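You operate a simulated robot arm through the tools that you are given. There is no shell and no other tool. Be economical: measure what you need, move in short steps, check, and stop when the job is done.

Carry out the task below with a simulated robot arm. There is one attempt and no reset: what you move stays moved.

TASK
Take the beaker on the left half of the bench and put it away on the sink drainer. Take the short glass pipe with yellow ends and put it on the lower shelf of the yellow rack. Put the short glass tee pipe with yellow ends on the upper shelf of the grey rack. Put the carton from the right half of the bench on the red-rimmed glass disc. Fetch the beaker with the black rim and stand it on top of the white filter cartridge on the right half of the bench. Fetch the grey sponge and set it on the left half of the bench. Any order will do. Set down upright: beaker, short glass pipe with yellow ends, carton, beaker with the black rim.

The check looks at the end state, three seconds after you hand in, the way a careful person would. Anything else that was tipped, shoved, dropped, spilled or broken makes it a failure.

THE ROBOT
A 7-joint arm with a two-finger parallel gripper on a trunk, on a base that drives. Base frame: it is fixed to the floor where the robot stands at the start and does not move with it; the origin is under the middle of the robot, x ahead of it, y to its left, z up; the surface under the hand at the start is at about z = 850. Units: mm, rad, N and s.
Its first joint turns from -2.897 to 2.897 rad. Places, roughly: beaker [500, 0, 1000]; beaker with the black rim [750, 750, 1000]; carton [750, 1000, 1000]; filter cartridge [500, 1250, 1000]; grey sponge (9x5x4 cm) [-700, -1600, 900]; left half of the bench [800, 100, 800]; lower shelf of the yellow rack [-900, 4200, 600]; red-rimmed glass disc (13x13x2 cm) [700, 1600, 900]; short glass pipe with yellow ends (20x6x7 cm) [1900, 5700, 800]; short glass tee pipe with yellow e (20x10x7 cm) [-1000, 3800, 1100]; sink drainer [-800, -2300, 900]; upper shelf of the grey rack [-900, 3000, 1000]. Payload 1.57 kg.
The tool frame sits at the grasp point between the pads (the TCP): z along the fingers, y along the line on which they close. The tips reach 30 mm beyond it. Largest opening 110 mm; finger width 24, thickness 12; the body of the gripper, 48 by 112 mm, starts 78 mm behind the TCP.
Orientation is that of the tool frame in the base frame, as a unit quaternion [w, x, y, z]. With the fingers straight down and closing along the base's y, the tool's x points along the base's -x, its y along +y and its z along -z.

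THE INTERFACE
- The arm moves only by the tool send_rows. Its argument "motion" is a list that holds one entry, the list of rows, each a list of 7 numbers: the shift along the base's x, y, z in units of 30 mm (1.0 is 30 mm), then the turn, a rotation vector about the base's x, y, z in units of 8 degrees (1.0 is 8 degrees), then the gripper command, from -1 (fully open) to 1 (shut), values between in proportion. In form: [[[x, y, z, rx, ry, rz, claw], ...]]. A call has 1 to 10 rows; each row shifts and turns the commanded pose from where the row before left it. A call with a number of a shift or a turn outside -1 to 1 is refused whole. Rows are played at 5 a second. More than 50 mm and 0.15 rad between two rows, or a gripper value outside its range, and nothing of the call is played. Where a pose cannot be reached the arm comes as near as it can. A force on the tool above 40 N (or 10 N above the force at the start of the call, whichever is more), or a blocked arm, ends the call early, and 0.2 s more pass. The fingers move at their own pace (about 108 mm/s each) and stop on an object; they squeeze with about 31 N. The grip force told is the motor's: it shows also when the fingers shut on nothing. Time passes only in rows, and 0.2 s behind the last, so rows that do not move let the fingers close. It gives the time, the measured TCP pose, the force on the tool (base axes), the opening and the grip force at its end, in the units of the frame above (readings bear some noise), with the torque about the TCP (base axes, N m) and any sound that the robot's microphone picked up, and new pictures: "show" is both (left out), scene, wrist or none.
- Cameras (640 x 400 px; columns grow to the right, rows downward): "scene" is now at [516.2, 192.3, 1254.5]; the picture's right is [-0.10, -0.99, 0.00], its down [-0.51, 0.05, -0.86] and it looks along [0.86, -0.09, -0.51] (base axes); focal length 214 px, centre (320, 200). "wrist" rides on the gripper at [70, 16, -141] in the tool frame; the picture's right is [-0.23, 0.97, 0.00], its down [-0.86, -0.20, -0.48] and it looks along [-0.47, -0.11, 0.88] (tool axes); focal length 222 px, centre (320, 200). There is no depth. A picture from a camera that has moved, and an enlarged one, comes with that camera's place and axes in the base frame and with its lens.
- slide_trunk(by): slides the trunk up (or, below 0, down) by that many mm; the arm and the scene camera ride with it, the base frame stays. It gives what a move gives, with no picture.
- steer(legs): drives the robot by 1 to 6 legs, each [ahead, left, turn to the left] in mm, mm and rad, along the robot's own axes; the way and the turn of a leg run together, so that a leg with both is an arc; at most 1500 mm and 3.142 rad a leg. The arm and the cameras ride along, it lands a little off, and it stops where it bumps. It gives what a move gives, and a new picture of the scene camera.
- turn_head(pan, tilt): turns the head with the scene camera to pan (to the left, within 1.798 rad either way) and tilt (down, from -0.506 to 1.204), counted from straight ahead of the robot. It gives what a move gives, and a new picture of the scene camera.
- close_up(camera, box): a new picture of the part [left, top, right, bottom] of that camera's present view, enlarged. It takes no simulated time.
- sign_off(): hands the job in; it is judged then, once.

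Go step by step. Nothing tells you exact positions but the pictures and the camera data: compare them with the known pose of the tool, close in by small moves and look again before you grip or let go. The budget is 186 turns and 260 pictures, counting those below and the enlarged ones. Unless the task says otherwise, let go and move clear before handing in, and close with one line.

The tools are called after ">>>" as a command line: name --argument value ..., lists and objects as JSON in quotes. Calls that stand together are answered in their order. send_rows: Moves the arm, as the interface text tells. Its arguments: {"type":"object","properties":{"motion":{"type":"array","items":{"type":"array","items":{"type":"array","items":{"type":"number"}}}},"show":{"type":"string","enum":["both","scene","wrist","none"]}},"required":["motion"]} The other tools are called the same way: slide_trunk (by) slides the trunk up or down; steer (legs) drives the base; turn_head (pan, tilt) turns the head that bears the scene camera; close_up (camera, box) takes an enlarged picture of a part of a camera's view; sign_off () hands the job in.

At the start:

```text
t: 0.0
ee_pos: [661.1, 224.3, 1248.9]
orientation: [-0.019, 0.0, 1.0, 0.009]
ft_force: [0.0, -0.2, -0.1]
moment: [0.03, 0.0, -0.01]
width: 109.8
finger_force: 0.0
trunk travel left (down, up): [-284.0, 326.0]
robot x, y, heading: [0.6, -0.3, 0.0]
head pan, tilt: [-0.101, 0.536]
```

scene: 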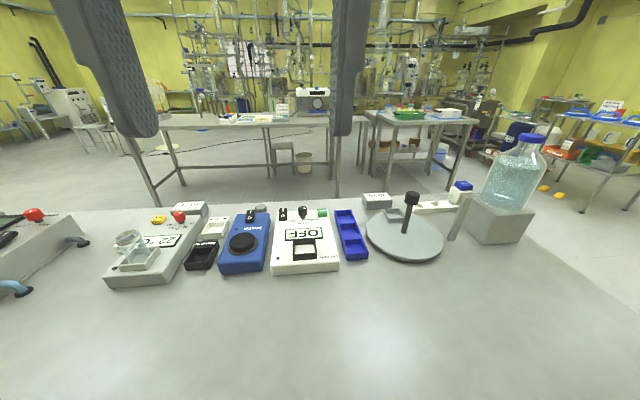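
wrist: 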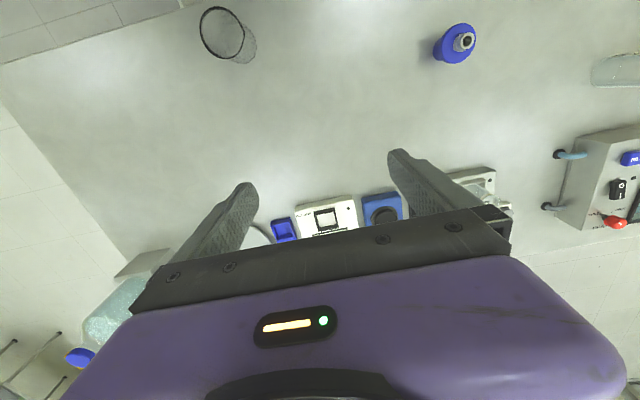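

I see the left bench ahead, with a clear beaker near [490, 100] seen by the wrist camera. I'll look around with the head first.

>>> turn_head --pan 0 --tilt 1.1

>>> turn_head --pan 1.3 --tilt 0.6

>>> turn_head --pan -1.5 --tilt 0.4

```text
t: 1.0
ee_pos: [661.5, 223.9, 1248.4]
orientation: [-0.023, 0.0, 1.0, 0.01]
ft_force: [0.6, -0.2, 0.3]
moment: [-0.01, -0.04, -0.02]
width: 110.2
finger_force: 0.0
trunk travel left (down, up): [-284.0, 326.0]
robot x, y, heading: [-0.9, -0.3, -0.002]
head pan, tilt: [0.0, 1.1]
camera scene: at [489.7, 201.3, 1210.1], right [0.0, -1.0, 0.0], down [-0.89, 0.0, -0.45], along [0.45, 0.0, -0.89], focal length 214 px, centre (320, 200)
```

scene: 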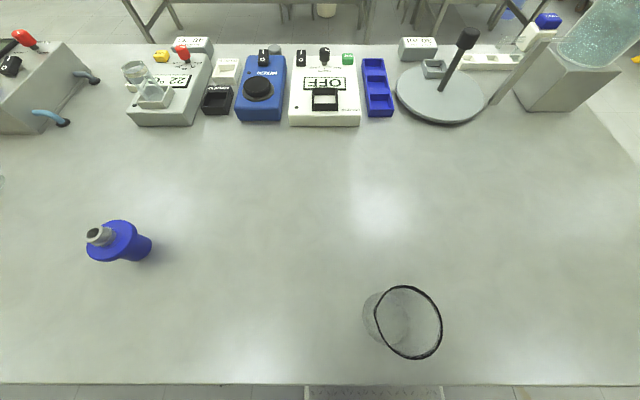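

```text
t: 2.5
ee_pos: [662.4, 223.7, 1246.7]
orientation: [-0.023, 0.0, 1.0, 0.011]
ft_force: [-0.1, 0.7, -0.3]
moment: [0.01, 0.0, -0.01]
width: 110.0
finger_force: 0.0
trunk travel left (down, up): [-284.0, 326.0]
robot x, y, heading: [-1.0, -1.1, 0.002]
head pan, tilt: [1.3, 0.6]
camera scene: at [450.2, 286.5, 1248.7], right [0.96, -0.27, 0.0], down [-0.15, -0.54, -0.82], along [0.22, 0.79, -0.57], focal length 214 px, centre (320, 200)
```

scene: 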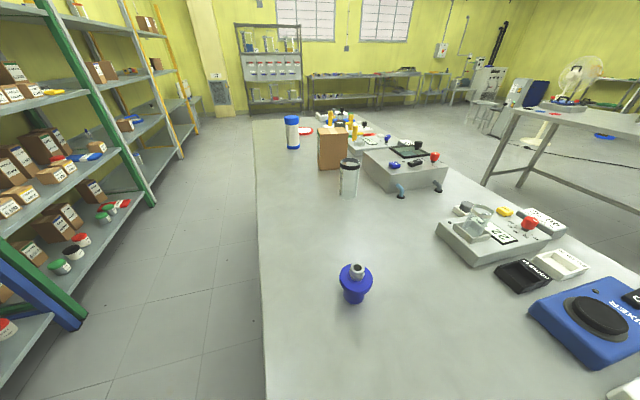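

```text
t: 4.9
ee_pos: [662.1, 224.4, 1246.9]
orientation: [-0.023, 0.0, 1.0, 0.01]
ft_force: [0.3, 0.2, 0.8]
moment: [0.02, 0.01, -0.02]
width: 109.9
finger_force: 0.1
trunk travel left (down, up): [-284.0, 326.0]
robot x, y, heading: [-1.0, 2.5, 0.002]
head pan, tilt: [-1.499, 0.4]
camera scene: at [433.2, 108.9, 1266.9], right [-1.0, -0.07, 0.0], down [-0.03, 0.39, -0.92], along [0.07, -0.92, -0.39], focal length 214 px, centre (320, 200)
```

scene: 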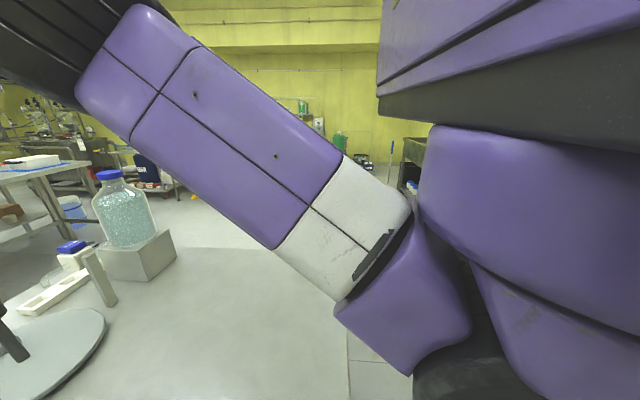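

The beaker rim is near [480, 108, 940], too near the robot, so I back off and then look again with the head on the beaker.

>>> steer --legs '[[-260, 0, 0]]'

>>> turn_head --pan 0 --tilt 0.8

>>> send_rows --motion '[[[0.3, -0.7, -1, 0, 0, 0, -1], [0.3, -0.7, -1, 0, 0, 0, -1], [0, -0.7, -1, 0, 0, 0, -1], [0, -0.7, -1, 0, 0, 0, -1], [0, 0, -1, 0, 0, 0, -1]]]'

```text
t: 6.4
ee_pos: [518.9, 220.5, 1246.4]
orientation: [-0.024, 0.002, 1.0, 0.01]
ft_force: [0.0, 0.1, -0.3]
moment: [-0.01, 0.04, -0.02]
width: 109.9
finger_force: 0.1
trunk travel left (down, up): [-284.0, 326.0]
robot x, y, heading: [-142.0, 4.1, -0.002]
head pan, tilt: [-1.499, 0.4]
stopped in leg 1: the robot was blocked; the commanded pose is now the measured one
camera scene: at [288.4, 107.4, 1266.9], right [-1.0, -0.07, 0.0], down [-0.03, 0.39, -0.92], along [0.06, -0.92, -0.39], focal length 214 px, centre (320, 200)
```

scene: 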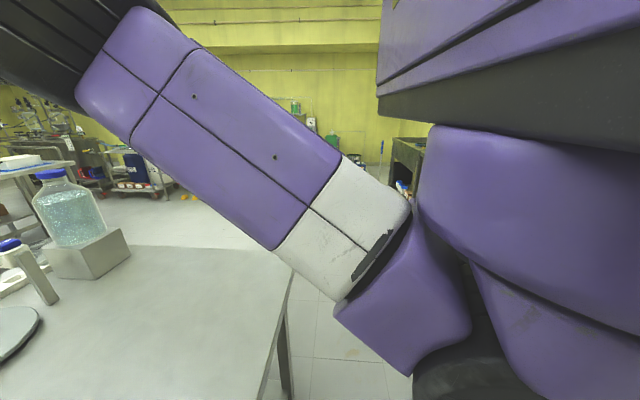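

```text
t: 8.0
ee_pos: [518.5, 220.7, 1247.1]
orientation: [-0.024, 0.003, 1.0, 0.011]
ft_force: [-0.5, -0.3, -0.4]
moment: [-0.01, 0.01, 0.02]
width: 109.9
finger_force: 0.1
trunk travel left (down, up): [-284.0, 326.0]
robot x, y, heading: [-146.1, 3.2, -0.0]
head pan, tilt: [0.0, 0.799]
camera scene: at [362.6, 199.5, 1231.8], right [0.0, -1.0, 0.0], down [-0.72, 0.0, -0.7], along [0.7, 0.0, -0.72], focal length 214 px, centre (320, 200)
```

scene: 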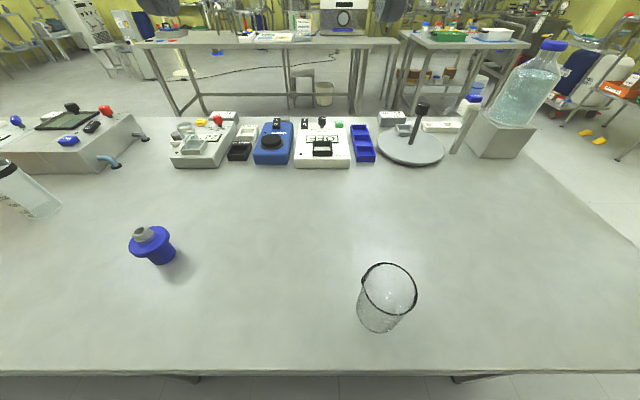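

```text
t: 9.2
ee_pos: [536.0, 138.0, 1097.8]
orientation: [-0.023, 0.002, 1.0, 0.01]
ft_force: [-0.3, -0.2, 0.2]
moment: [0.01, -0.03, 0.02]
width: 110.1
finger_force: 0.1
trunk travel left (down, up): [-284.0, 326.0]
robot x, y, heading: [-144.2, -1.0, -0.001]
head pan, tilt: [0.0, 0.799]
camera scene: at [362.4, 199.6, 1231.9], right [0.0, -1.0, 0.0], down [-0.72, 0.0, -0.7], along [0.7, 0.0, -0.72], focal length 214 px, centre (320, 200)
camera wrist: at [471.9, 152.1, 1241.7], right [0.23, 0.97, 0.01], down [0.88, -0.21, 0.43], along [0.42, -0.09, -0.9], focal length 222 px, centre (320, 200)
```

scene: 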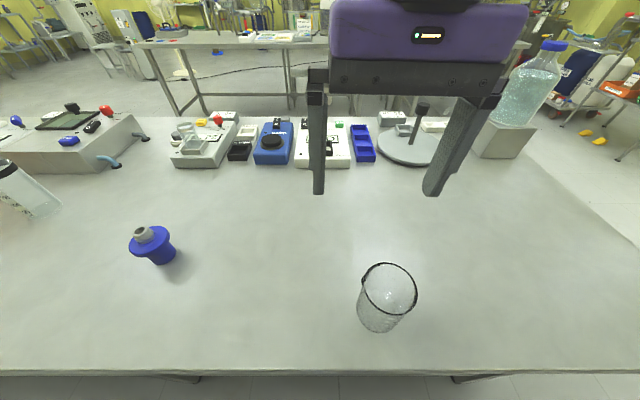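
wrist: 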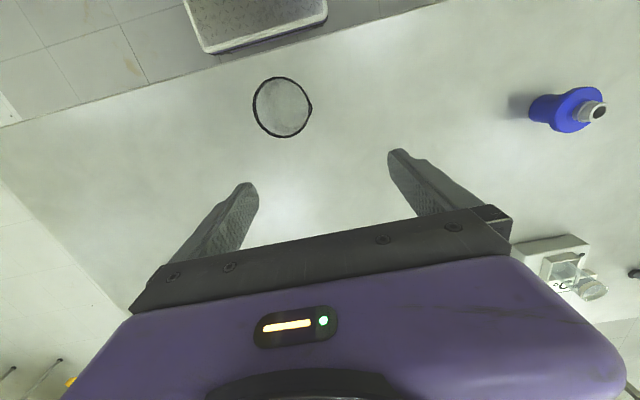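

The robot's back is blocked at x≈-145, but the beaker is still about 620 from its axis. The rim triangulates to [476, 107, 945]; I move over it and come down partway.

>>> send_rows --motion '[[[-1, -0.5, 0, 0, 0, 0, -1], [-1, -0.5, 0, 0, 0, 0, -1], [0, 0, -1, 0, 0, 0, -1], [0, 0, -1, 0, 0, 0, -1], [0, 0, 0, 0, 0, 0, -1]]]'

```text
t: 10.4
ee_pos: [476.6, 107.7, 1036.8]
orientation: [-0.024, 0.003, 1.0, 0.01]
ft_force: [-0.3, -0.1, 0.4]
moment: [-0.01, 0.03, 0.02]
width: 110.0
finger_force: 0.0
trunk travel left (down, up): [-284.0, 326.0]
robot x, y, heading: [-143.0, 2.8, -0.002]
head pan, tilt: [0.0, 0.799]
camera scene: at [362.6, 199.5, 1231.8], right [0.0, -1.0, 0.0], down [-0.72, 0.0, -0.7], along [0.7, 0.0, -0.72], focal length 214 px, centre (320, 200)
camera wrist: at [412.1, 121.7, 1180.7], right [0.23, 0.97, 0.01], down [0.88, -0.21, 0.43], along [0.42, -0.09, -0.9], focal length 222 px, centre (320, 200)
```

scene: 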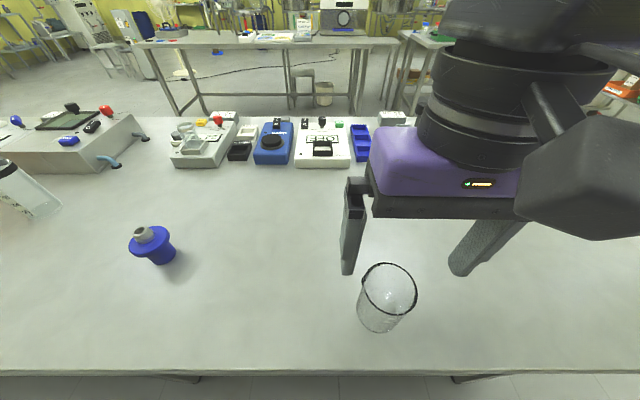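
wrist: 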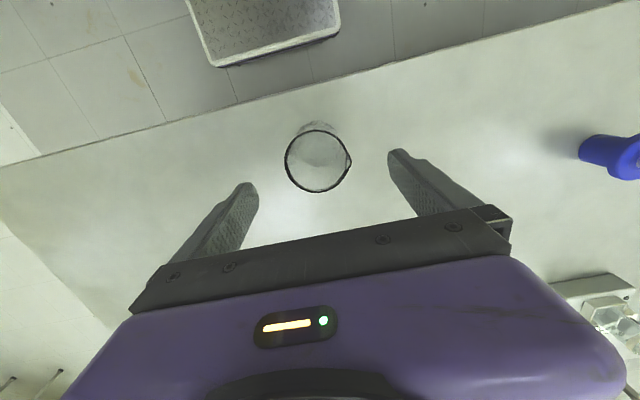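

The beaker is centred under the TCP at [475, 106]. I descend to z≈905 and close.

>>> send_rows --motion '[[[0, 0, -1, 0, 0, 0, -1], [0, 0, -1, 0, 0, 0, -1], [0, 0, -1, 0, 0, 0, -1], [0, 0, -1, 0, 0, 0, -1], [0, 0, -0.4, 0, 0, 0, -1], [0, 0, 0, 0, 0, 0, 0.4], [0, 0, 0, 0, 0, 0, 1], [0, 0, 0, 0, 0, 0, 1]]]'

```text
t: 12.2
ee_pos: [476.3, 108.0, 904.9]
orientation: [-0.025, 0.004, 1.0, 0.012]
ft_force: [-0.3, 0.5, 0.6]
moment: [-0.03, 0.01, 0.0]
width: 72.2
finger_force: 30.9
trunk travel left (down, up): [-284.0, 326.0]
robot x, y, heading: [-143.1, 1.2, 0.003]
head pan, tilt: [0.0, 0.799]
camera scene: at [362.6, 199.5, 1231.7], right [0.0, -1.0, 0.0], down [-0.72, 0.0, -0.7], along [0.7, 0.0, -0.72], focal length 214 px, centre (320, 200)
camera wrist: at [412.9, 121.9, 1049.4], right [0.23, 0.97, 0.01], down [0.88, -0.21, 0.43], along [0.42, -0.09, -0.9], focal length 222 px, centre (320, 200)
```

scene: 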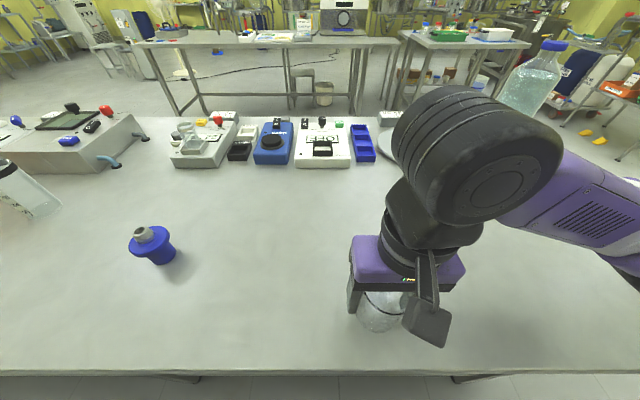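
wrist: 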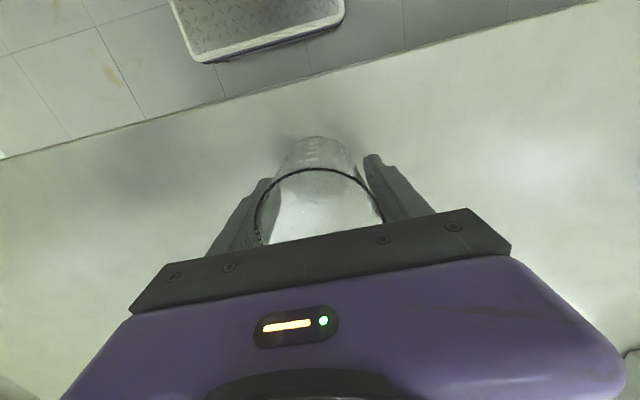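

Gripped at 72 mm width. I lift high for carrying.

>>> send_rows --motion '[[[0, 0, 1, 0, 0, 0, 1], [0, 0, 1, 0, 0, 0, 1], [0, 0, 1, 0, 0, 0, 1], [0, 0, 1, 0, 0, 0, 1], [0, 0, 1, 0, 0, 0, 1], [0, 0, 1, 0, 0, 0, 1], [0, 0, 1, 0, 0, 0, 1], [0, 0, 1, 0, 0, 0, 1], [0, 0, 1, 0, 0, 0, 1], [0, 0, 0, 0, 0, 0, 1]]]' --show "wrist"

>>> turn_head --pan -1.79 --tilt 0.2

>>> turn_head --pan 1.79 --tilt 0.4

```text
t: 14.4
ee_pos: [476.7, 106.7, 1175.1]
orientation: [-0.024, 0.003, 1.0, 0.011]
ft_force: [0.1, -0.1, -0.5]
moment: [0.01, -0.01, 0.03]
width: 71.9
finger_force: 31.6
trunk travel left (down, up): [-284.0, 326.0]
robot x, y, heading: [-145.1, -0.7, -0.008]
head pan, tilt: [0.0, 0.799]
camera wrist: at [413.6, 121.4, 1320.1], right [0.23, 0.97, 0.01], down [0.88, -0.21, 0.43], along [0.42, -0.09, -0.9], focal length 222 px, centre (320, 200)
```

wrist: 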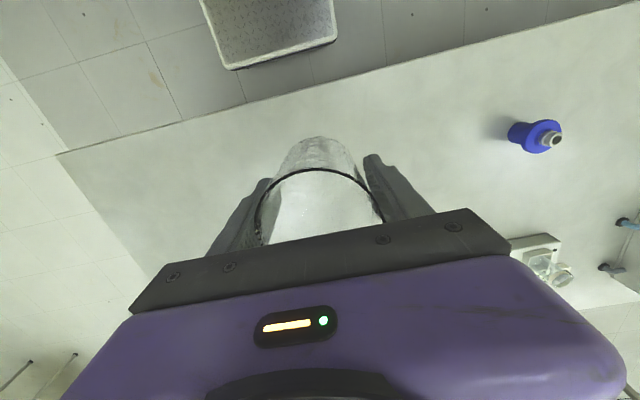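

```text
t: 16.2
ee_pos: [477.1, 107.4, 1175.6]
orientation: [-0.022, 0.003, 1.0, 0.01]
ft_force: [0.4, 0.6, -1.1]
moment: [0.02, 0.03, -0.01]
width: 72.0
finger_force: 31.0
trunk travel left (down, up): [-284.0, 326.0]
robot x, y, heading: [-144.7, 2.1, -0.004]
head pan, tilt: [-1.791, 0.201]
camera scene: at [261.4, 108.9, 1285.4], right [-0.98, 0.22, 0.0], down [0.04, 0.19, -0.98], along [-0.22, -0.96, -0.2], focal length 214 px, centre (320, 200)
```

scene: 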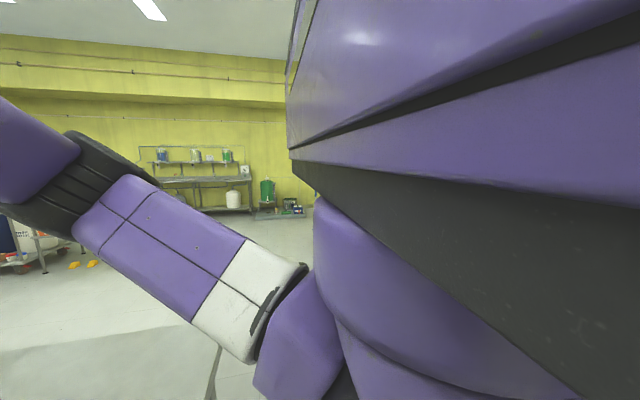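

```text
t: 19.2
ee_pos: [477.2, 107.6, 1175.0]
orientation: [-0.024, 0.002, 1.0, 0.011]
ft_force: [0.4, -0.7, -1.0]
moment: [0.01, 0.03, -0.02]
width: 71.9
finger_force: 30.9
trunk travel left (down, up): [-284.0, 326.0]
robot x, y, heading: [-145.6, -0.6, -0.004]
head pan, tilt: [1.791, 0.4]
camera scene: at [262.1, 290.3, 1266.9], right [0.98, 0.21, 0.0], down [0.08, -0.38, -0.92], along [-0.2, 0.9, -0.39], focal length 214 px, centre (320, 200)
```

scene: 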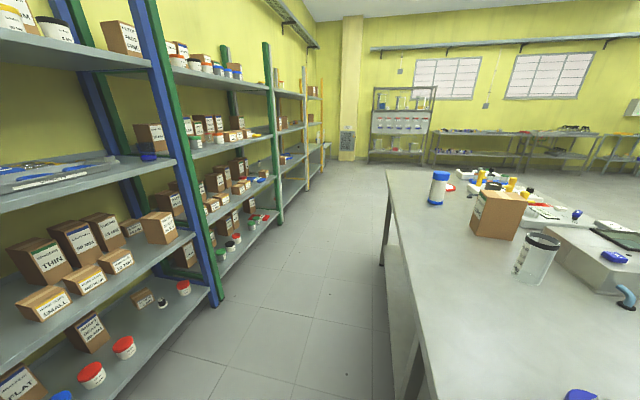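

The robot stands in an aisle between shelves and bench. I move a little off the shelf and strafe right, past the bench end, toward the sink.

>>> steer --legs '[[60, 0, 0], [0, -1000, 0]]'

>>> turn_head --pan -1.79 --tilt 0.35

```text
t: 25.0
ee_pos: [533.6, -902.6, 1176.1]
orientation: [-0.024, 0.004, 1.0, 0.01]
ft_force: [-0.6, 0.7, -0.4]
moment: [-0.01, -0.06, 0.03]
width: 71.9
finger_force: 31.3
trunk travel left (down, up): [-284.0, 326.0]
robot x, y, heading: [-93.9, -1007.7, -0.008]
head pan, tilt: [1.791, 0.4]
camera scene: at [318.5, -718.0, 1266.9], right [0.98, 0.21, 0.0], down [0.08, -0.38, -0.92], along [-0.2, 0.9, -0.39], focal length 214 px, centre (320, 200)
```

scene: 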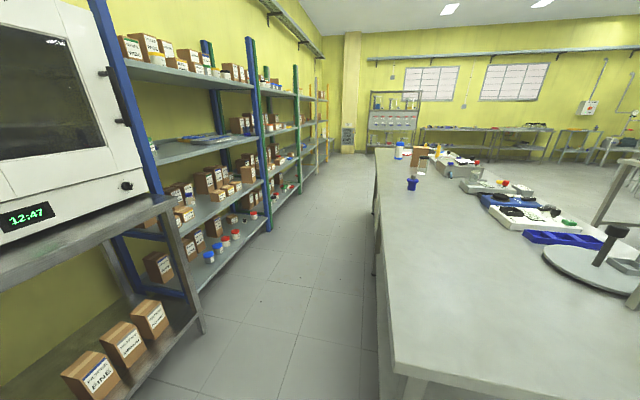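

```text
t: 28.0
ee_pos: [532.7, -902.0, 1174.5]
orientation: [-0.024, 0.004, 1.0, 0.01]
ft_force: [0.7, 0.2, -1.7]
moment: [0.02, 0.0, 0.03]
width: 71.5
finger_force: 30.9
trunk travel left (down, up): [-284.0, 326.0]
robot x, y, heading: [-89.6, -1005.3, -0.011]
head pan, tilt: [-1.791, 0.351]
camera scene: at [317.2, -899.3, 1271.5], right [-0.97, 0.22, 0.0], down [0.08, 0.33, -0.94], along [-0.21, -0.92, -0.34], focal length 214 px, centre (320, 200)
```

scene: 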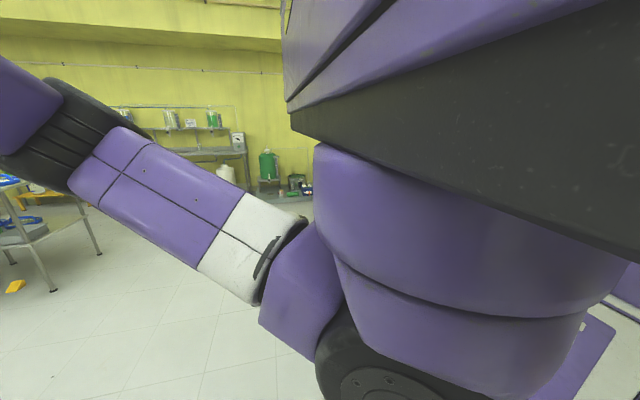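

The trunk blocks that view. I drive further right, out a bit, and turn right to face the sink area.

>>> steer --legs '[[0, -500, 0], [300, 0, 0], [0, 0, -1.57]]'

>>> turn_head --pan -0.9 --tilt 0.45

```text
t: 36.4
ee_pos: [313.7, -2130.4, 1175.0]
orientation: [-0.01, 0.708, 0.706, 0.024]
ft_force: [-0.1, -0.3, 0.0]
moment: [0.01, 0.01, -0.02]
width: 71.3
finger_force: 31.3
trunk travel left (down, up): [-284.0, 326.0]
robot x, y, heading: [206.1, -1513.1, -1.57]
head pan, tilt: [-1.791, 0.351]
camera scene: at [314.4, -1914.7, 1271.5], right [0.22, 0.98, 0.0], down [0.34, -0.08, -0.94], along [-0.92, 0.21, -0.34], focal length 214 px, centre (320, 200)
```

scene: 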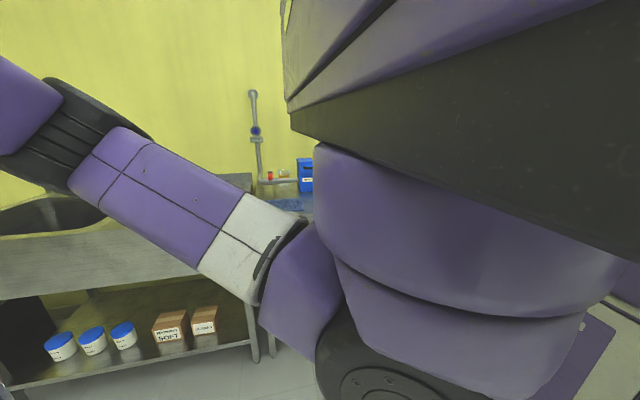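

```text
t: 37.6
ee_pos: [315.3, -2131.7, 1175.7]
orientation: [-0.009, 0.707, 0.706, 0.024]
ft_force: [0.8, -0.5, -1.1]
moment: [0.01, -0.02, 0.02]
width: 71.4
finger_force: 31.1
trunk travel left (down, up): [-284.0, 326.0]
robot x, y, heading: [205.2, -1507.2, -1.57]
head pan, tilt: [-0.901, 0.45]
camera scene: at [333.1, -1992.0, 1262.3], right [-0.62, 0.78, 0.0], down [0.34, 0.27, -0.9], along [-0.71, -0.56, -0.44], focal length 214 px, centre (320, 200)
```

scene: 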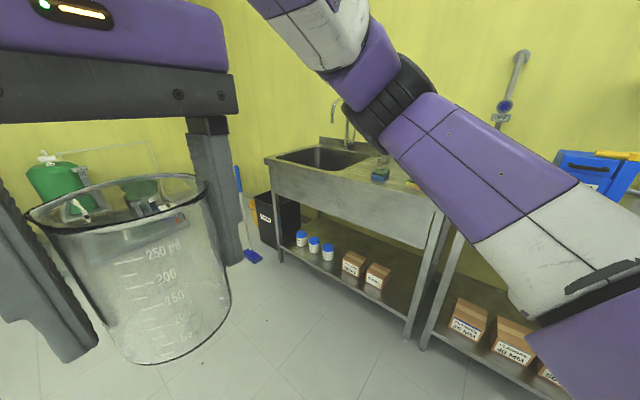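

The sink and drainer are ahead on my right. I turn on to face -x.

>>> steer --legs '[[0, 0, -1.57]]'

>>> turn_head --pan 0.3 --tilt 0.6

```text
t: 41.8
ee_pos: [-418.1, -1614.7, 1175.6]
orientation: [0.011, 1.0, -0.003, 0.023]
ft_force: [-0.4, -0.5, -0.5]
moment: [-0.02, -0.01, -0.01]
width: 71.0
finger_force: 30.7
trunk travel left (down, up): [-284.0, 326.0]
robot x, y, heading: [206.2, -1506.1, 3.14]
head pan, tilt: [-0.901, 0.45]
camera scene: at [-279.4, -1633.3, 1262.2], right [0.79, 0.62, 0.0], down [0.27, -0.34, -0.9], along [-0.56, 0.71, -0.44], focal length 214 px, centre (320, 200)
```

scene: 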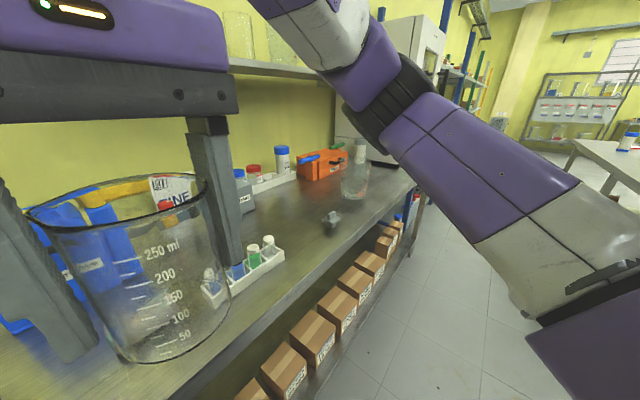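

```text
t: 43.2
ee_pos: [-416.5, -1614.8, 1175.6]
orientation: [0.011, 1.0, -0.004, 0.023]
ft_force: [-0.5, -0.8, -1.5]
moment: [-0.02, 0.01, 0.0]
width: 70.8
finger_force: 30.9
trunk travel left (down, up): [-284.0, 326.0]
robot x, y, heading: [204.9, -1507.7, 3.137]
head pan, tilt: [0.3, 0.6]
camera scene: at [-307.3, -1731.3, 1248.7], right [-0.29, 0.96, 0.0], down [0.54, 0.16, -0.83], along [-0.79, -0.24, -0.56], focal length 214 px, centre (320, 200)
```

scene: 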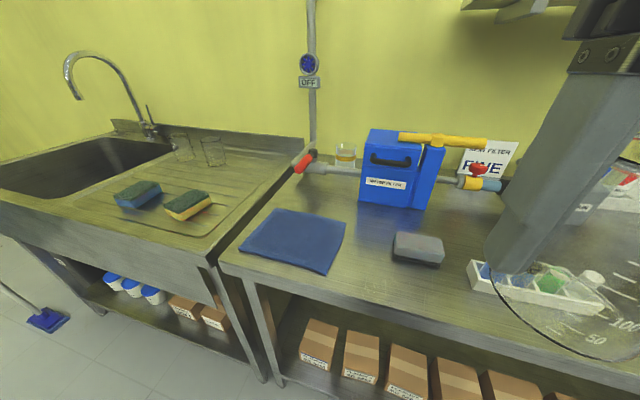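

The drainer has two sponges at the front and two beakers at the back, with a free spot near [-810, -2230]. The grey sponge lies on the adjoining counter. I drive in front of the drainer.

>>> steer --legs '[[0, 640, 0], [250, 0, 0]]'

>>> turn_head --pan -0.1 --tilt 0.75

```text
t: 48.2
ee_pos: [-673.7, -2249.1, 1175.0]
orientation: [0.011, 1.0, -0.005, 0.023]
ft_force: [-0.1, -0.8, -0.4]
moment: [0.01, 0.0, 0.01]
width: 70.7
finger_force: 30.8
trunk travel left (down, up): [-284.0, 326.0]
robot x, y, heading: [-53.1, -2148.5, 3.133]
head pan, tilt: [0.3, 0.6]
camera scene: at [-564.1, -2366.2, 1248.7], right [-0.29, 0.96, 0.0], down [0.54, 0.16, -0.83], along [-0.79, -0.24, -0.56], focal length 214 px, centre (320, 200)
```

scene: 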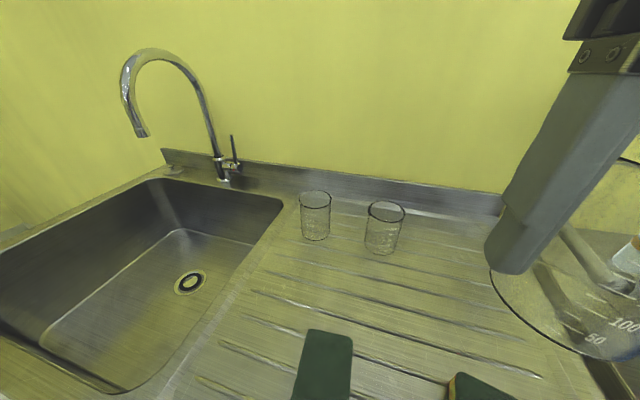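

```text
t: 49.1
ee_pos: [-672.7, -2250.0, 1174.9]
orientation: [0.011, 1.0, -0.006, 0.024]
ft_force: [0.3, 0.5, -1.4]
moment: [0.02, -0.02, 0.02]
width: 70.6
finger_force: 31.2
trunk travel left (down, up): [-284.0, 326.0]
robot x, y, heading: [-53.9, -2143.3, 3.134]
head pan, tilt: [-0.099, 0.75]
camera scene: at [-561.9, -2331.9, 1235.8], right [0.11, 0.99, 0.0], down [0.68, -0.07, -0.73], along [-0.73, 0.08, -0.68], focal length 214 px, centre (320, 200)
```

scene: 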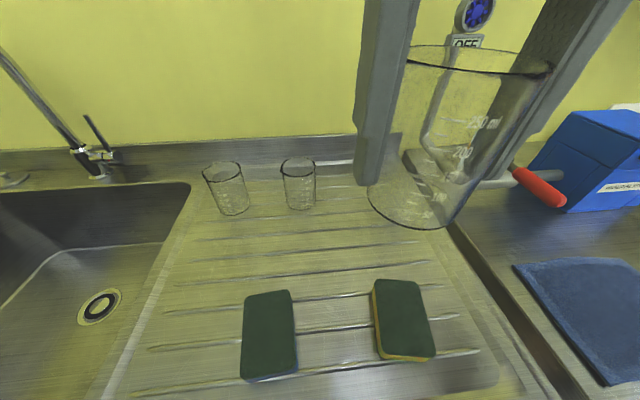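

Drainer surface looks to be z≈890; the free spot is at [-805, -2225]. I move over it and part of the way down.

>>> send_rows --motion '[[[-1, 0.2, 0, 0, 0, 0, 1], [-1, 0.2, 0, 0, 0, 0, 1], [-1, 0.2, -1, 0, 0, 0, 1], [-1, 0.2, -1, 0, 0, 0, 1], [-0.4, 0, -1, 0, 0, 0, 1], [0, 0, -1, 0, 0, 0, 1], [0, 0, -1, 0, 0, 0, 1], [0, 0, 0, 0, 0, 0, 1]]]'

```text
t: 50.9
ee_pos: [-805.8, -2226.1, 1024.7]
orientation: [0.01, 1.0, -0.005, 0.023]
ft_force: [0.5, 0.0, -0.7]
moment: [0.01, 0.01, 0.0]
width: 70.5
finger_force: 30.6
trunk travel left (down, up): [-284.0, 326.0]
robot x, y, heading: [-51.5, -2145.7, 3.138]
head pan, tilt: [-0.099, 0.75]
camera scene: at [-561.8, -2331.8, 1235.8], right [0.11, 0.99, 0.0], down [0.68, -0.07, -0.73], along [-0.73, 0.08, -0.68], focal length 214 px, centre (320, 200)
camera wrist: at [-744.6, -2240.1, 1169.4], right [-0.24, -0.97, 0.01], down [-0.87, 0.22, 0.43], along [-0.42, 0.09, -0.9], focal length 222 px, centre (320, 200)
```

scene: 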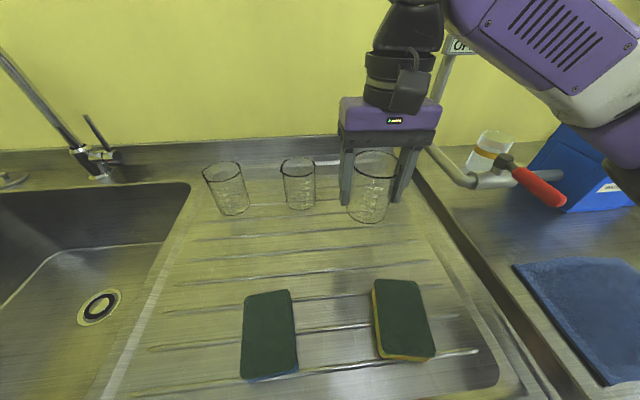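
wrist: 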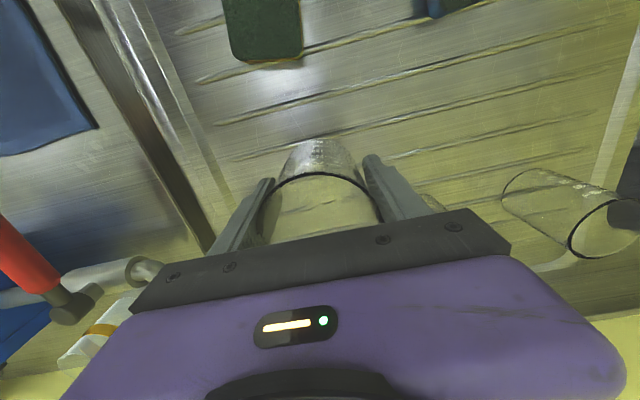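

All clear around the spot. I descend in shrinking steps, watching for contact.

>>> send_rows --motion '[[[0, 0, -1, 0, 0, 0, 1], [0, 0, -0.9, 0, 0, 0, 1], [0, 0, -0.2, 0, 0, 0, 1], [0, 0, -0.15, 0, 0, 0, 1], [0, 0, 0, 0, 0, 0, 1]]]'

```text
t: 52.1
ee_pos: [-805.0, -2227.2, 957.1]
orientation: [0.011, 1.0, -0.005, 0.024]
ft_force: [0.3, 0.0, -0.4]
moment: [0.01, -0.01, -0.02]
width: 71.0
finger_force: 31.4
trunk travel left (down, up): [-284.0, 326.0]
robot x, y, heading: [-52.7, -2144.9, 3.133]
head pan, tilt: [-0.099, 0.75]
camera scene: at [-561.9, -2331.8, 1235.8], right [0.11, 0.99, 0.0], down [0.68, -0.07, -0.73], along [-0.73, 0.08, -0.68], focal length 214 px, centre (320, 200)
camera wrist: at [-743.9, -2239.2, 1102.2], right [-0.24, -0.97, 0.01], down [-0.87, 0.22, 0.43], along [-0.42, 0.09, -0.9], focal length 222 px, centre (320, 200)
```

scene: 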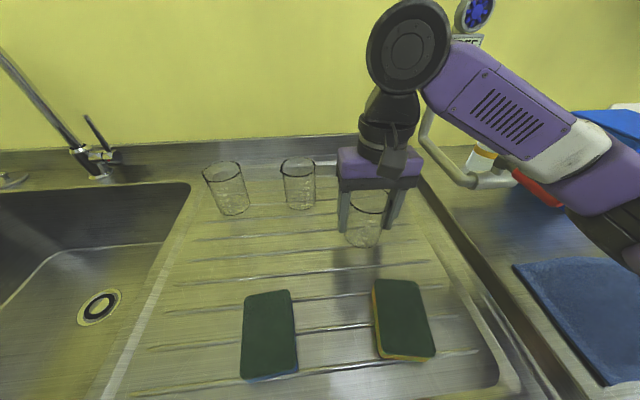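
wrist: 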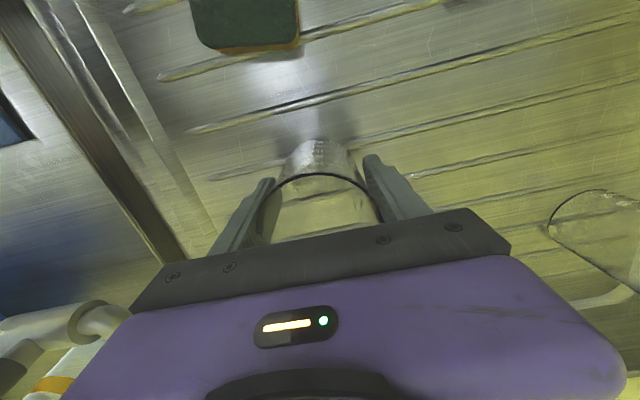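

Still no contact; I creep on down at 3 mm a row.

>>> send_rows --motion '[[[0, 0, -0.1, 0, 0, 0, 1], [0, 0, -0.1, 0, 0, 0, 1], [0, 0, -0.1, 0, 0, 0, 1], [0, 0, -0.1, 0, 0, 0, 1], [0, 0, -0.1, 0, 0, 0, 1], [0, 0, 0, 0, 0, 0, 1]]]' --show "scene"

```text
t: 53.5
ee_pos: [-804.4, -2225.6, 944.3]
orientation: [0.011, 1.0, -0.005, 0.023]
ft_force: [0.5, -3.4, 29.3]
moment: [0.67, 0.44, 0.15]
width: 70.6
finger_force: 31.3
trunk travel left (down, up): [-284.0, 326.0]
robot x, y, heading: [-47.2, -2147.1, 3.132]
head pan, tilt: [-0.099, 0.75]
camera scene: at [-561.2, -2331.9, 1236.3], right [0.11, 0.99, 0.0], down [0.68, -0.07, -0.73], along [-0.73, 0.08, -0.68], focal length 214 px, centre (320, 200)
```

scene: 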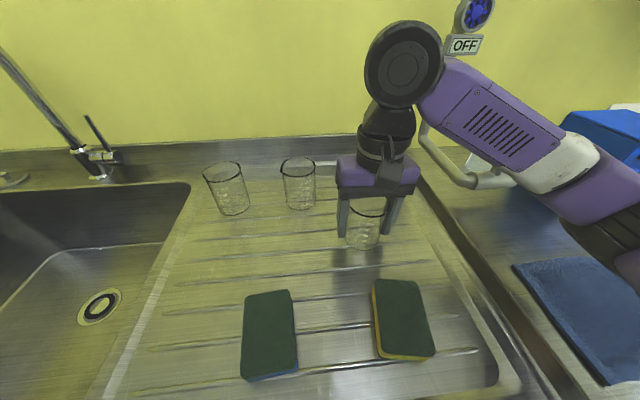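

Contact made. I ease up slightly, open, and lift clear.

>>> send_rows --motion '[[[0, 0, 0.06, 0, 0, 0, 1], [0, 0, 0, 0, 0, 0, 0.5], [0, 0, 0, 0, 0, 0, 0], [0, 0, 0, 0, 0, 0, -1], [0, 0, 0, 0, 0, 0, -1], [0, 0, 0.5, 0, 0, 0, -1], [0, 0, 1, 0, 0, 0, -1], [0, 0, 1, 0, 0, 0, -1], [0, 0, 1, 0, 0, 0, -1], [0, 0, 1, 0, 0, 0, -1]]]'

```text
t: 55.7
ee_pos: [-807.6, -2225.8, 1079.5]
orientation: [0.011, 1.0, -0.005, 0.025]
ft_force: [-1.0, 0.2, 0.5]
moment: [-0.01, -0.03, 0.03]
width: 109.8
finger_force: 0.0
trunk travel left (down, up): [-284.0, 326.0]
robot x, y, heading: [-50.9, -2145.7, 3.135]
head pan, tilt: [-0.099, 0.75]
camera scene: at [-562.1, -2331.8, 1235.7], right [0.11, 0.99, 0.0], down [0.68, -0.07, -0.73], along [-0.73, 0.08, -0.68], focal length 214 px, centre (320, 200)
camera wrist: at [-744.9, -2239.5, 1225.0], right [-0.24, -0.97, 0.01], down [-0.88, 0.22, 0.43], along [-0.42, 0.09, -0.9], focal length 222 px, centre (320, 200)
```

scene: 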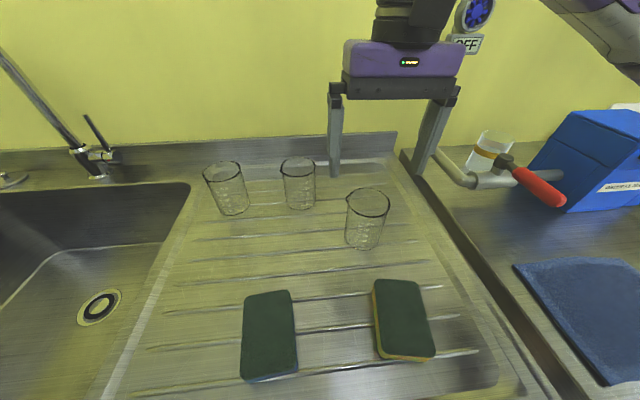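
wrist: 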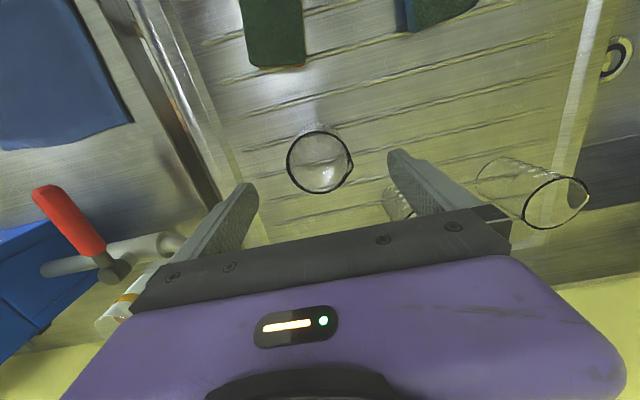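

The beaker stands on the drainer. I pull the arm back and strafe to the grey sponge near [-672, -1624].

>>> send_rows --motion '[[[1, 0, 0.5, 0, 0, 0, -1], [1, 0, 0.5, 0, 0, 0, -1], [1, 0, 0.5, 0, 0, 0, -1], [1, 0, 0, 0, 0, 0, -1], [0.5, 0, 0, 0, 0, 0, -1]]]' --show "none"

>>> steer --legs '[[0, -600, 0]]'

>>> send_rows --motion '[[[0, 0, 0, 0, 0, 0, -1]]]' --show "wrist"

```text
t: 56.9
ee_pos: [-671.0, -2225.8, 1124.6]
orientation: [0.01, 1.0, -0.004, 0.024]
ft_force: [-0.2, -0.7, 0.3]
moment: [0.01, -0.01, 0.0]
width: 110.1
finger_force: 0.2
trunk travel left (down, up): [-284.0, 326.0]
robot x, y, heading: [-49.2, -2144.4, 3.133]
head pan, tilt: [-0.099, 0.75]
```

```text
t: 60.2
ee_pos: [-668.3, -1633.6, 1124.9]
orientation: [0.01, 1.0, -0.003, 0.023]
ft_force: [0.1, 0.3, 0.4]
moment: [0.02, -0.04, 0.02]
width: 109.9
finger_force: 0.1
trunk travel left (down, up): [-284.0, 326.0]
robot x, y, heading: [-50.4, -1551.3, 3.138]
head pan, tilt: [-0.099, 0.75]
camera scene: at [-558.2, -1739.0, 1235.8], right [0.1, 0.99, 0.0], down [0.68, -0.07, -0.73], along [-0.73, 0.08, -0.68], focal length 214 px, centre (320, 200)
```

scene: 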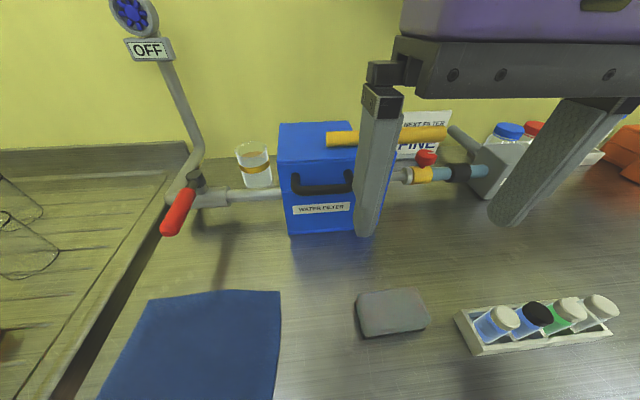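

```text
t: 60.6
ee_pos: [-667.3, -1632.4, 1126.0]
orientation: [0.011, 1.0, -0.002, 0.023]
ft_force: [0.6, -0.4, -0.3]
moment: [0.02, -0.01, -0.06]
width: 110.0
finger_force: 0.0
trunk travel left (down, up): [-284.0, 326.0]
robot x, y, heading: [-45.6, -1553.0, 3.139]
head pan, tilt: [-0.099, 0.75]
camera wrist: at [-605.9, -1645.9, 1269.1], right [-0.23, -0.97, 0.01], down [-0.88, 0.21, 0.43], along [-0.42, 0.09, -0.9], focal length 222 px, centre (320, 200)
```

wrist: 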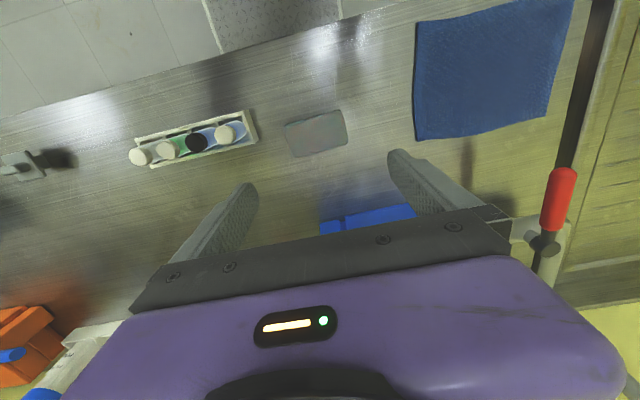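

The sponge is at about [-659, -1629], long side along y. I turn the gripper 90° so that it closes across the 5 cm side.

>>> send_rows --motion '[[[0.1, 0, 0, 0, 0, 1, -1], [0.1, 0, 0, 0, 0, 1, -1], [0, 0, 0, 0, 0, 1, -1], [0, 0, 0, 0, 0, 1, -1], [0, 0, 0, 0, 0, 1, -1], [0, 0, 0, 0, 0, 1, -1], [0, 0, 0, 0, 0, 1, -1], [0, 0, 0, 0, 0, 1, -1], [0, 0, 0, 0, 0, 1, -1], [0, 0, 0, 0, 0, 1, -1]]]' --show "none"

>>> send_rows --motion '[[[0, 0, 0, 0, 0, 1, -1], [0, 0, -1, 0, 0, 0.3, -1], [0, 0, -1, 0, 0, 0, -1], [0, 0, -1, 0, 0, 0, -1]]]'

```text
t: 62.8
ee_pos: [-661.4, -1633.0, 1124.7]
orientation: [-0.008, 0.766, 0.642, 0.024]
ft_force: [-0.3, 0.0, -0.4]
moment: [-0.02, 0.04, 0.01]
width: 110.1
finger_force: 0.2
trunk travel left (down, up): [-284.0, 326.0]
robot x, y, heading: [-43.6, -1551.7, 3.143]
head pan, tilt: [-0.099, 0.75]
```

```text
t: 63.8
ee_pos: [-661.4, -1632.3, 1035.3]
orientation: [-0.009, 0.707, 0.707, 0.024]
ft_force: [-0.7, 0.2, -0.6]
moment: [-0.01, -0.01, 0.01]
width: 109.9
finger_force: 0.1
trunk travel left (down, up): [-284.0, 326.0]
robot x, y, heading: [-50.0, -1550.5, 3.132]
head pan, tilt: [-0.099, 0.75]
camera scene: at [-558.0, -1739.0, 1236.0], right [0.1, 0.99, 0.0], down [0.68, -0.07, -0.73], along [-0.73, 0.08, -0.68], focal length 214 px, centre (320, 200)
camera wrist: at [-649.4, -1568.9, 1178.6], right [0.97, -0.23, 0.01], down [-0.21, -0.88, 0.43], along [-0.09, -0.42, -0.9], focal length 222 px, centre (320, 200)
```

scene: 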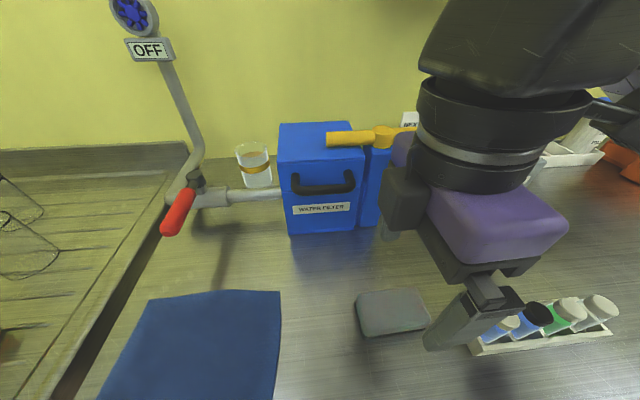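
wrist: 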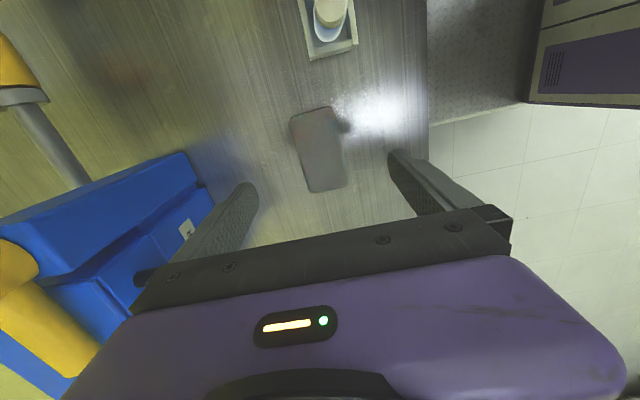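

Aligned above the sponge. I descend to z≈925 and close.

>>> send_rows --motion '[[[0, 0.1, -1, 0, 0, 0, -1], [0, 0, -1, 0, 0, 0, -1], [0, 0, -1, 0, 0, 0, -1], [0, 0, -0.4, 0, 0, 0, -1], [0, 0, -0.15, 0, 0, 0, -1], [0, 0, -0.15, 0, 0, 0, -1], [0, 0, 0, 0, 0, 0, -1]]]'

```text
t: 65.1
ee_pos: [-662.4, -1630.2, 931.9]
orientation: [-0.012, 0.707, 0.707, 0.018]
ft_force: [3.9, 1.5, 23.3]
moment: [-0.21, 1.24, 0.18]
width: 106.2
finger_force: 0.1
trunk travel left (down, up): [-284.0, 326.0]
robot x, y, heading: [-47.8, -1547.3, 3.137]
head pan, tilt: [-0.099, 0.75]
stopped in row 6: the force on the tool passed its limit at 49 N (the readings are from after the stop); the commanded pose is now the measured one
camera scene: at [-557.4, -1738.9, 1236.4], right [0.1, 0.99, 0.0], down [0.68, -0.07, -0.73], along [-0.73, 0.08, -0.68], focal length 214 px, centre (320, 200)
camera wrist: at [-649.6, -1565.4, 1075.1], right [0.97, -0.23, 0.0], down [-0.2, -0.88, 0.44], along [-0.1, -0.43, -0.9], focal length 222 px, centre (320, 200)
```

scene: 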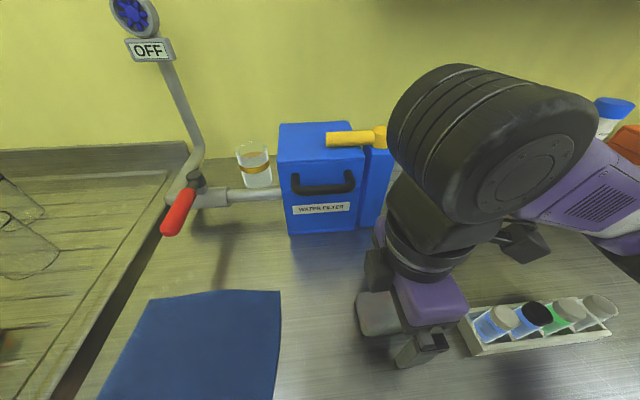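
wrist: 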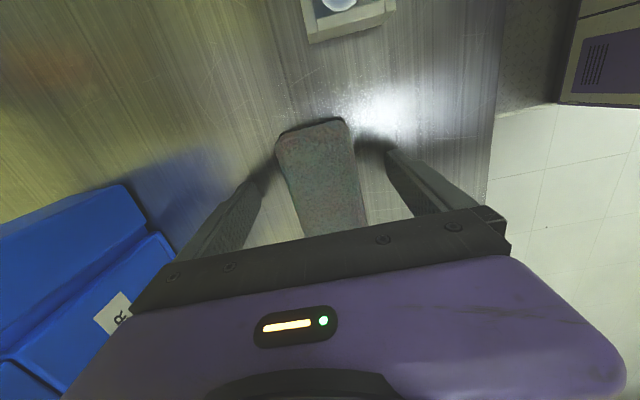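

The tips touched the counter (z≈901). I rise 5 mm and close on the sponge, then lift.

>>> send_rows --motion '[[[0, 0, 0.17, 0, 0, 0, -1], [0, 0, 0, 0, 0, 0, 0.4], [0, 0, 0, 0, 0, 0, 0.6], [0, 0, 0, 0, 0, 0, 0.6], [0, 0, 0.5, 0, 0, 0, 0.6], [0, 0, 1, 0, 0, 0, 0.6], [0, 0, 1, 0, 0, 0, 0.6], [0, 0, 1, 0, 0, 0, 0.6], [0, 0, 1, 0, 0, 0, 0.6]]]'

```text
t: 67.1
ee_pos: [-663.1, -1629.5, 1069.7]
orientation: [-0.011, 0.707, 0.707, 0.021]
ft_force: [-0.6, 0.7, -0.4]
moment: [-0.03, -0.06, 0.03]
width: 49.5
finger_force: 31.3
trunk travel left (down, up): [-284.0, 326.0]
robot x, y, heading: [-45.5, -1552.4, 3.137]
head pan, tilt: [-0.099, 0.75]
camera scene: at [-558.3, -1739.0, 1235.7], right [0.1, 0.99, 0.0], down [0.68, -0.07, -0.73], along [-0.73, 0.08, -0.68], focal length 214 px, centre (320, 200)
camera wrist: at [-650.2, -1565.7, 1213.7], right [0.97, -0.23, 0.0], down [-0.2, -0.88, 0.44], along [-0.1, -0.43, -0.9], focal length 222 px, centre (320, 200)
```

scene: 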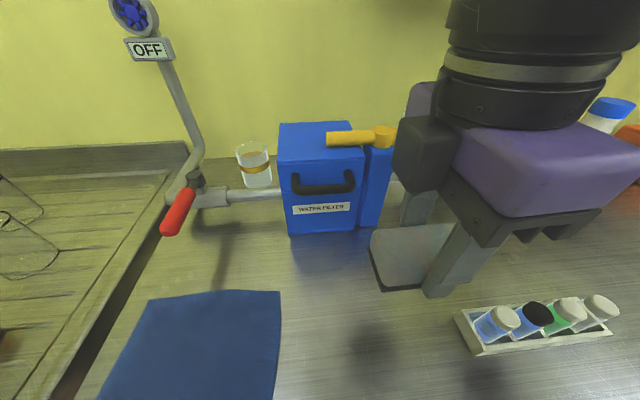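
wrist: 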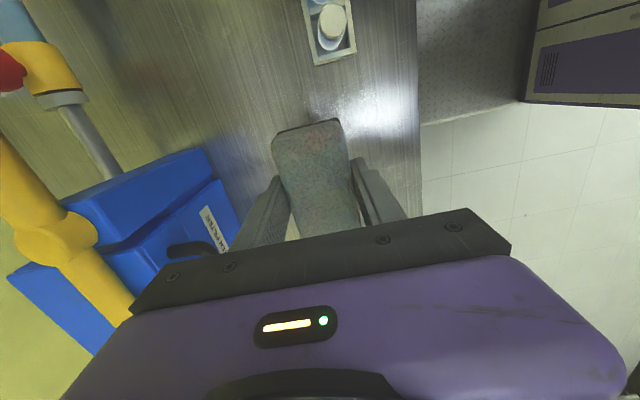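

Sponge held. I lift, back out, turn round to face the bench again and return along the aisle.

>>> send_rows --motion '[[[0, 0, 1, 0, 0, 0, 0.6], [0, 0, 1, 0, 0, 0, 0.6], [0, 0, 1, 0, 0, 0, 0.6]]]' --show "none"

>>> steer --legs '[[-300, 0, 0], [0, 0, 3.14], [-345, 0, 0], [0, 1480, 0]]'

>>> turn_head --pan 0 --tilt 0.9

```text
t: 67.9
ee_pos: [-662.7, -1629.4, 1160.5]
orientation: [-0.012, 0.707, 0.707, 0.021]
ft_force: [0.6, -0.1, -0.5]
moment: [-0.01, 0.0, 0.02]
width: 49.6
finger_force: 31.2
trunk travel left (down, up): [-284.0, 326.0]
robot x, y, heading: [-47.2, -1549.4, 3.134]
head pan, tilt: [-0.099, 0.75]
```

```text
t: 86.1
ee_pos: [541.4, 7.8, 1159.8]
orientation: [-0.02, -0.705, 0.709, -0.012]
ft_force: [0.9, -0.5, -0.6]
moment: [0.03, -0.01, 0.02]
width: 49.4
finger_force: 31.2
trunk travel left (down, up): [-284.0, 326.0]
robot x, y, heading: [-76.0, -70.1, -0.014]
head pan, tilt: [-0.099, 0.75]
camera scene: at [436.6, 120.9, 1235.8], right [-0.11, -0.99, 0.0], down [-0.68, 0.08, -0.73], along [0.73, -0.08, -0.68], focal length 214 px, centre (320, 200)
```

scene: 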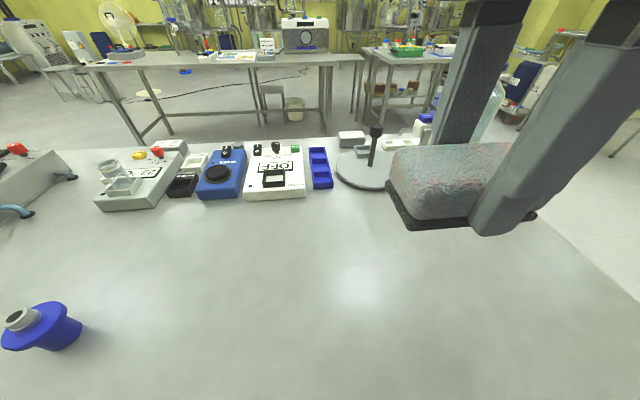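

```text
t: 86.8
ee_pos: [541.6, 6.9, 1158.5]
orientation: [-0.02, -0.704, 0.71, -0.012]
ft_force: [0.0, 0.8, -0.3]
moment: [-0.02, 0.02, 0.02]
width: 49.5
finger_force: 30.7
trunk travel left (down, up): [-284.0, 326.0]
robot x, y, heading: [-76.7, -69.4, -0.008]
head pan, tilt: [0.0, 0.901]
camera scene: at [429.7, 129.1, 1223.9], right [-0.01, -1.0, 0.0], down [-0.78, 0.01, -0.62], along [0.62, -0.01, -0.78], focal length 214 px, centre (320, 200)
```

scene: 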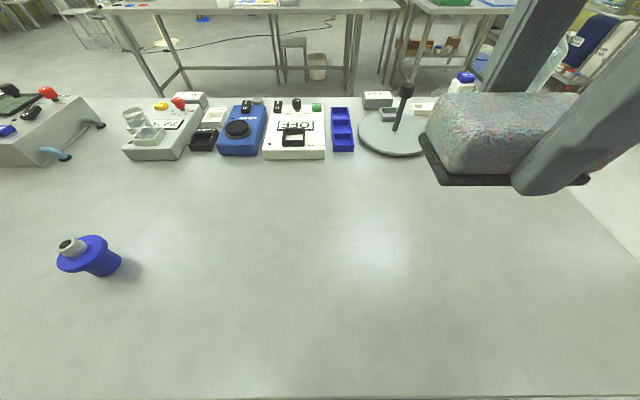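

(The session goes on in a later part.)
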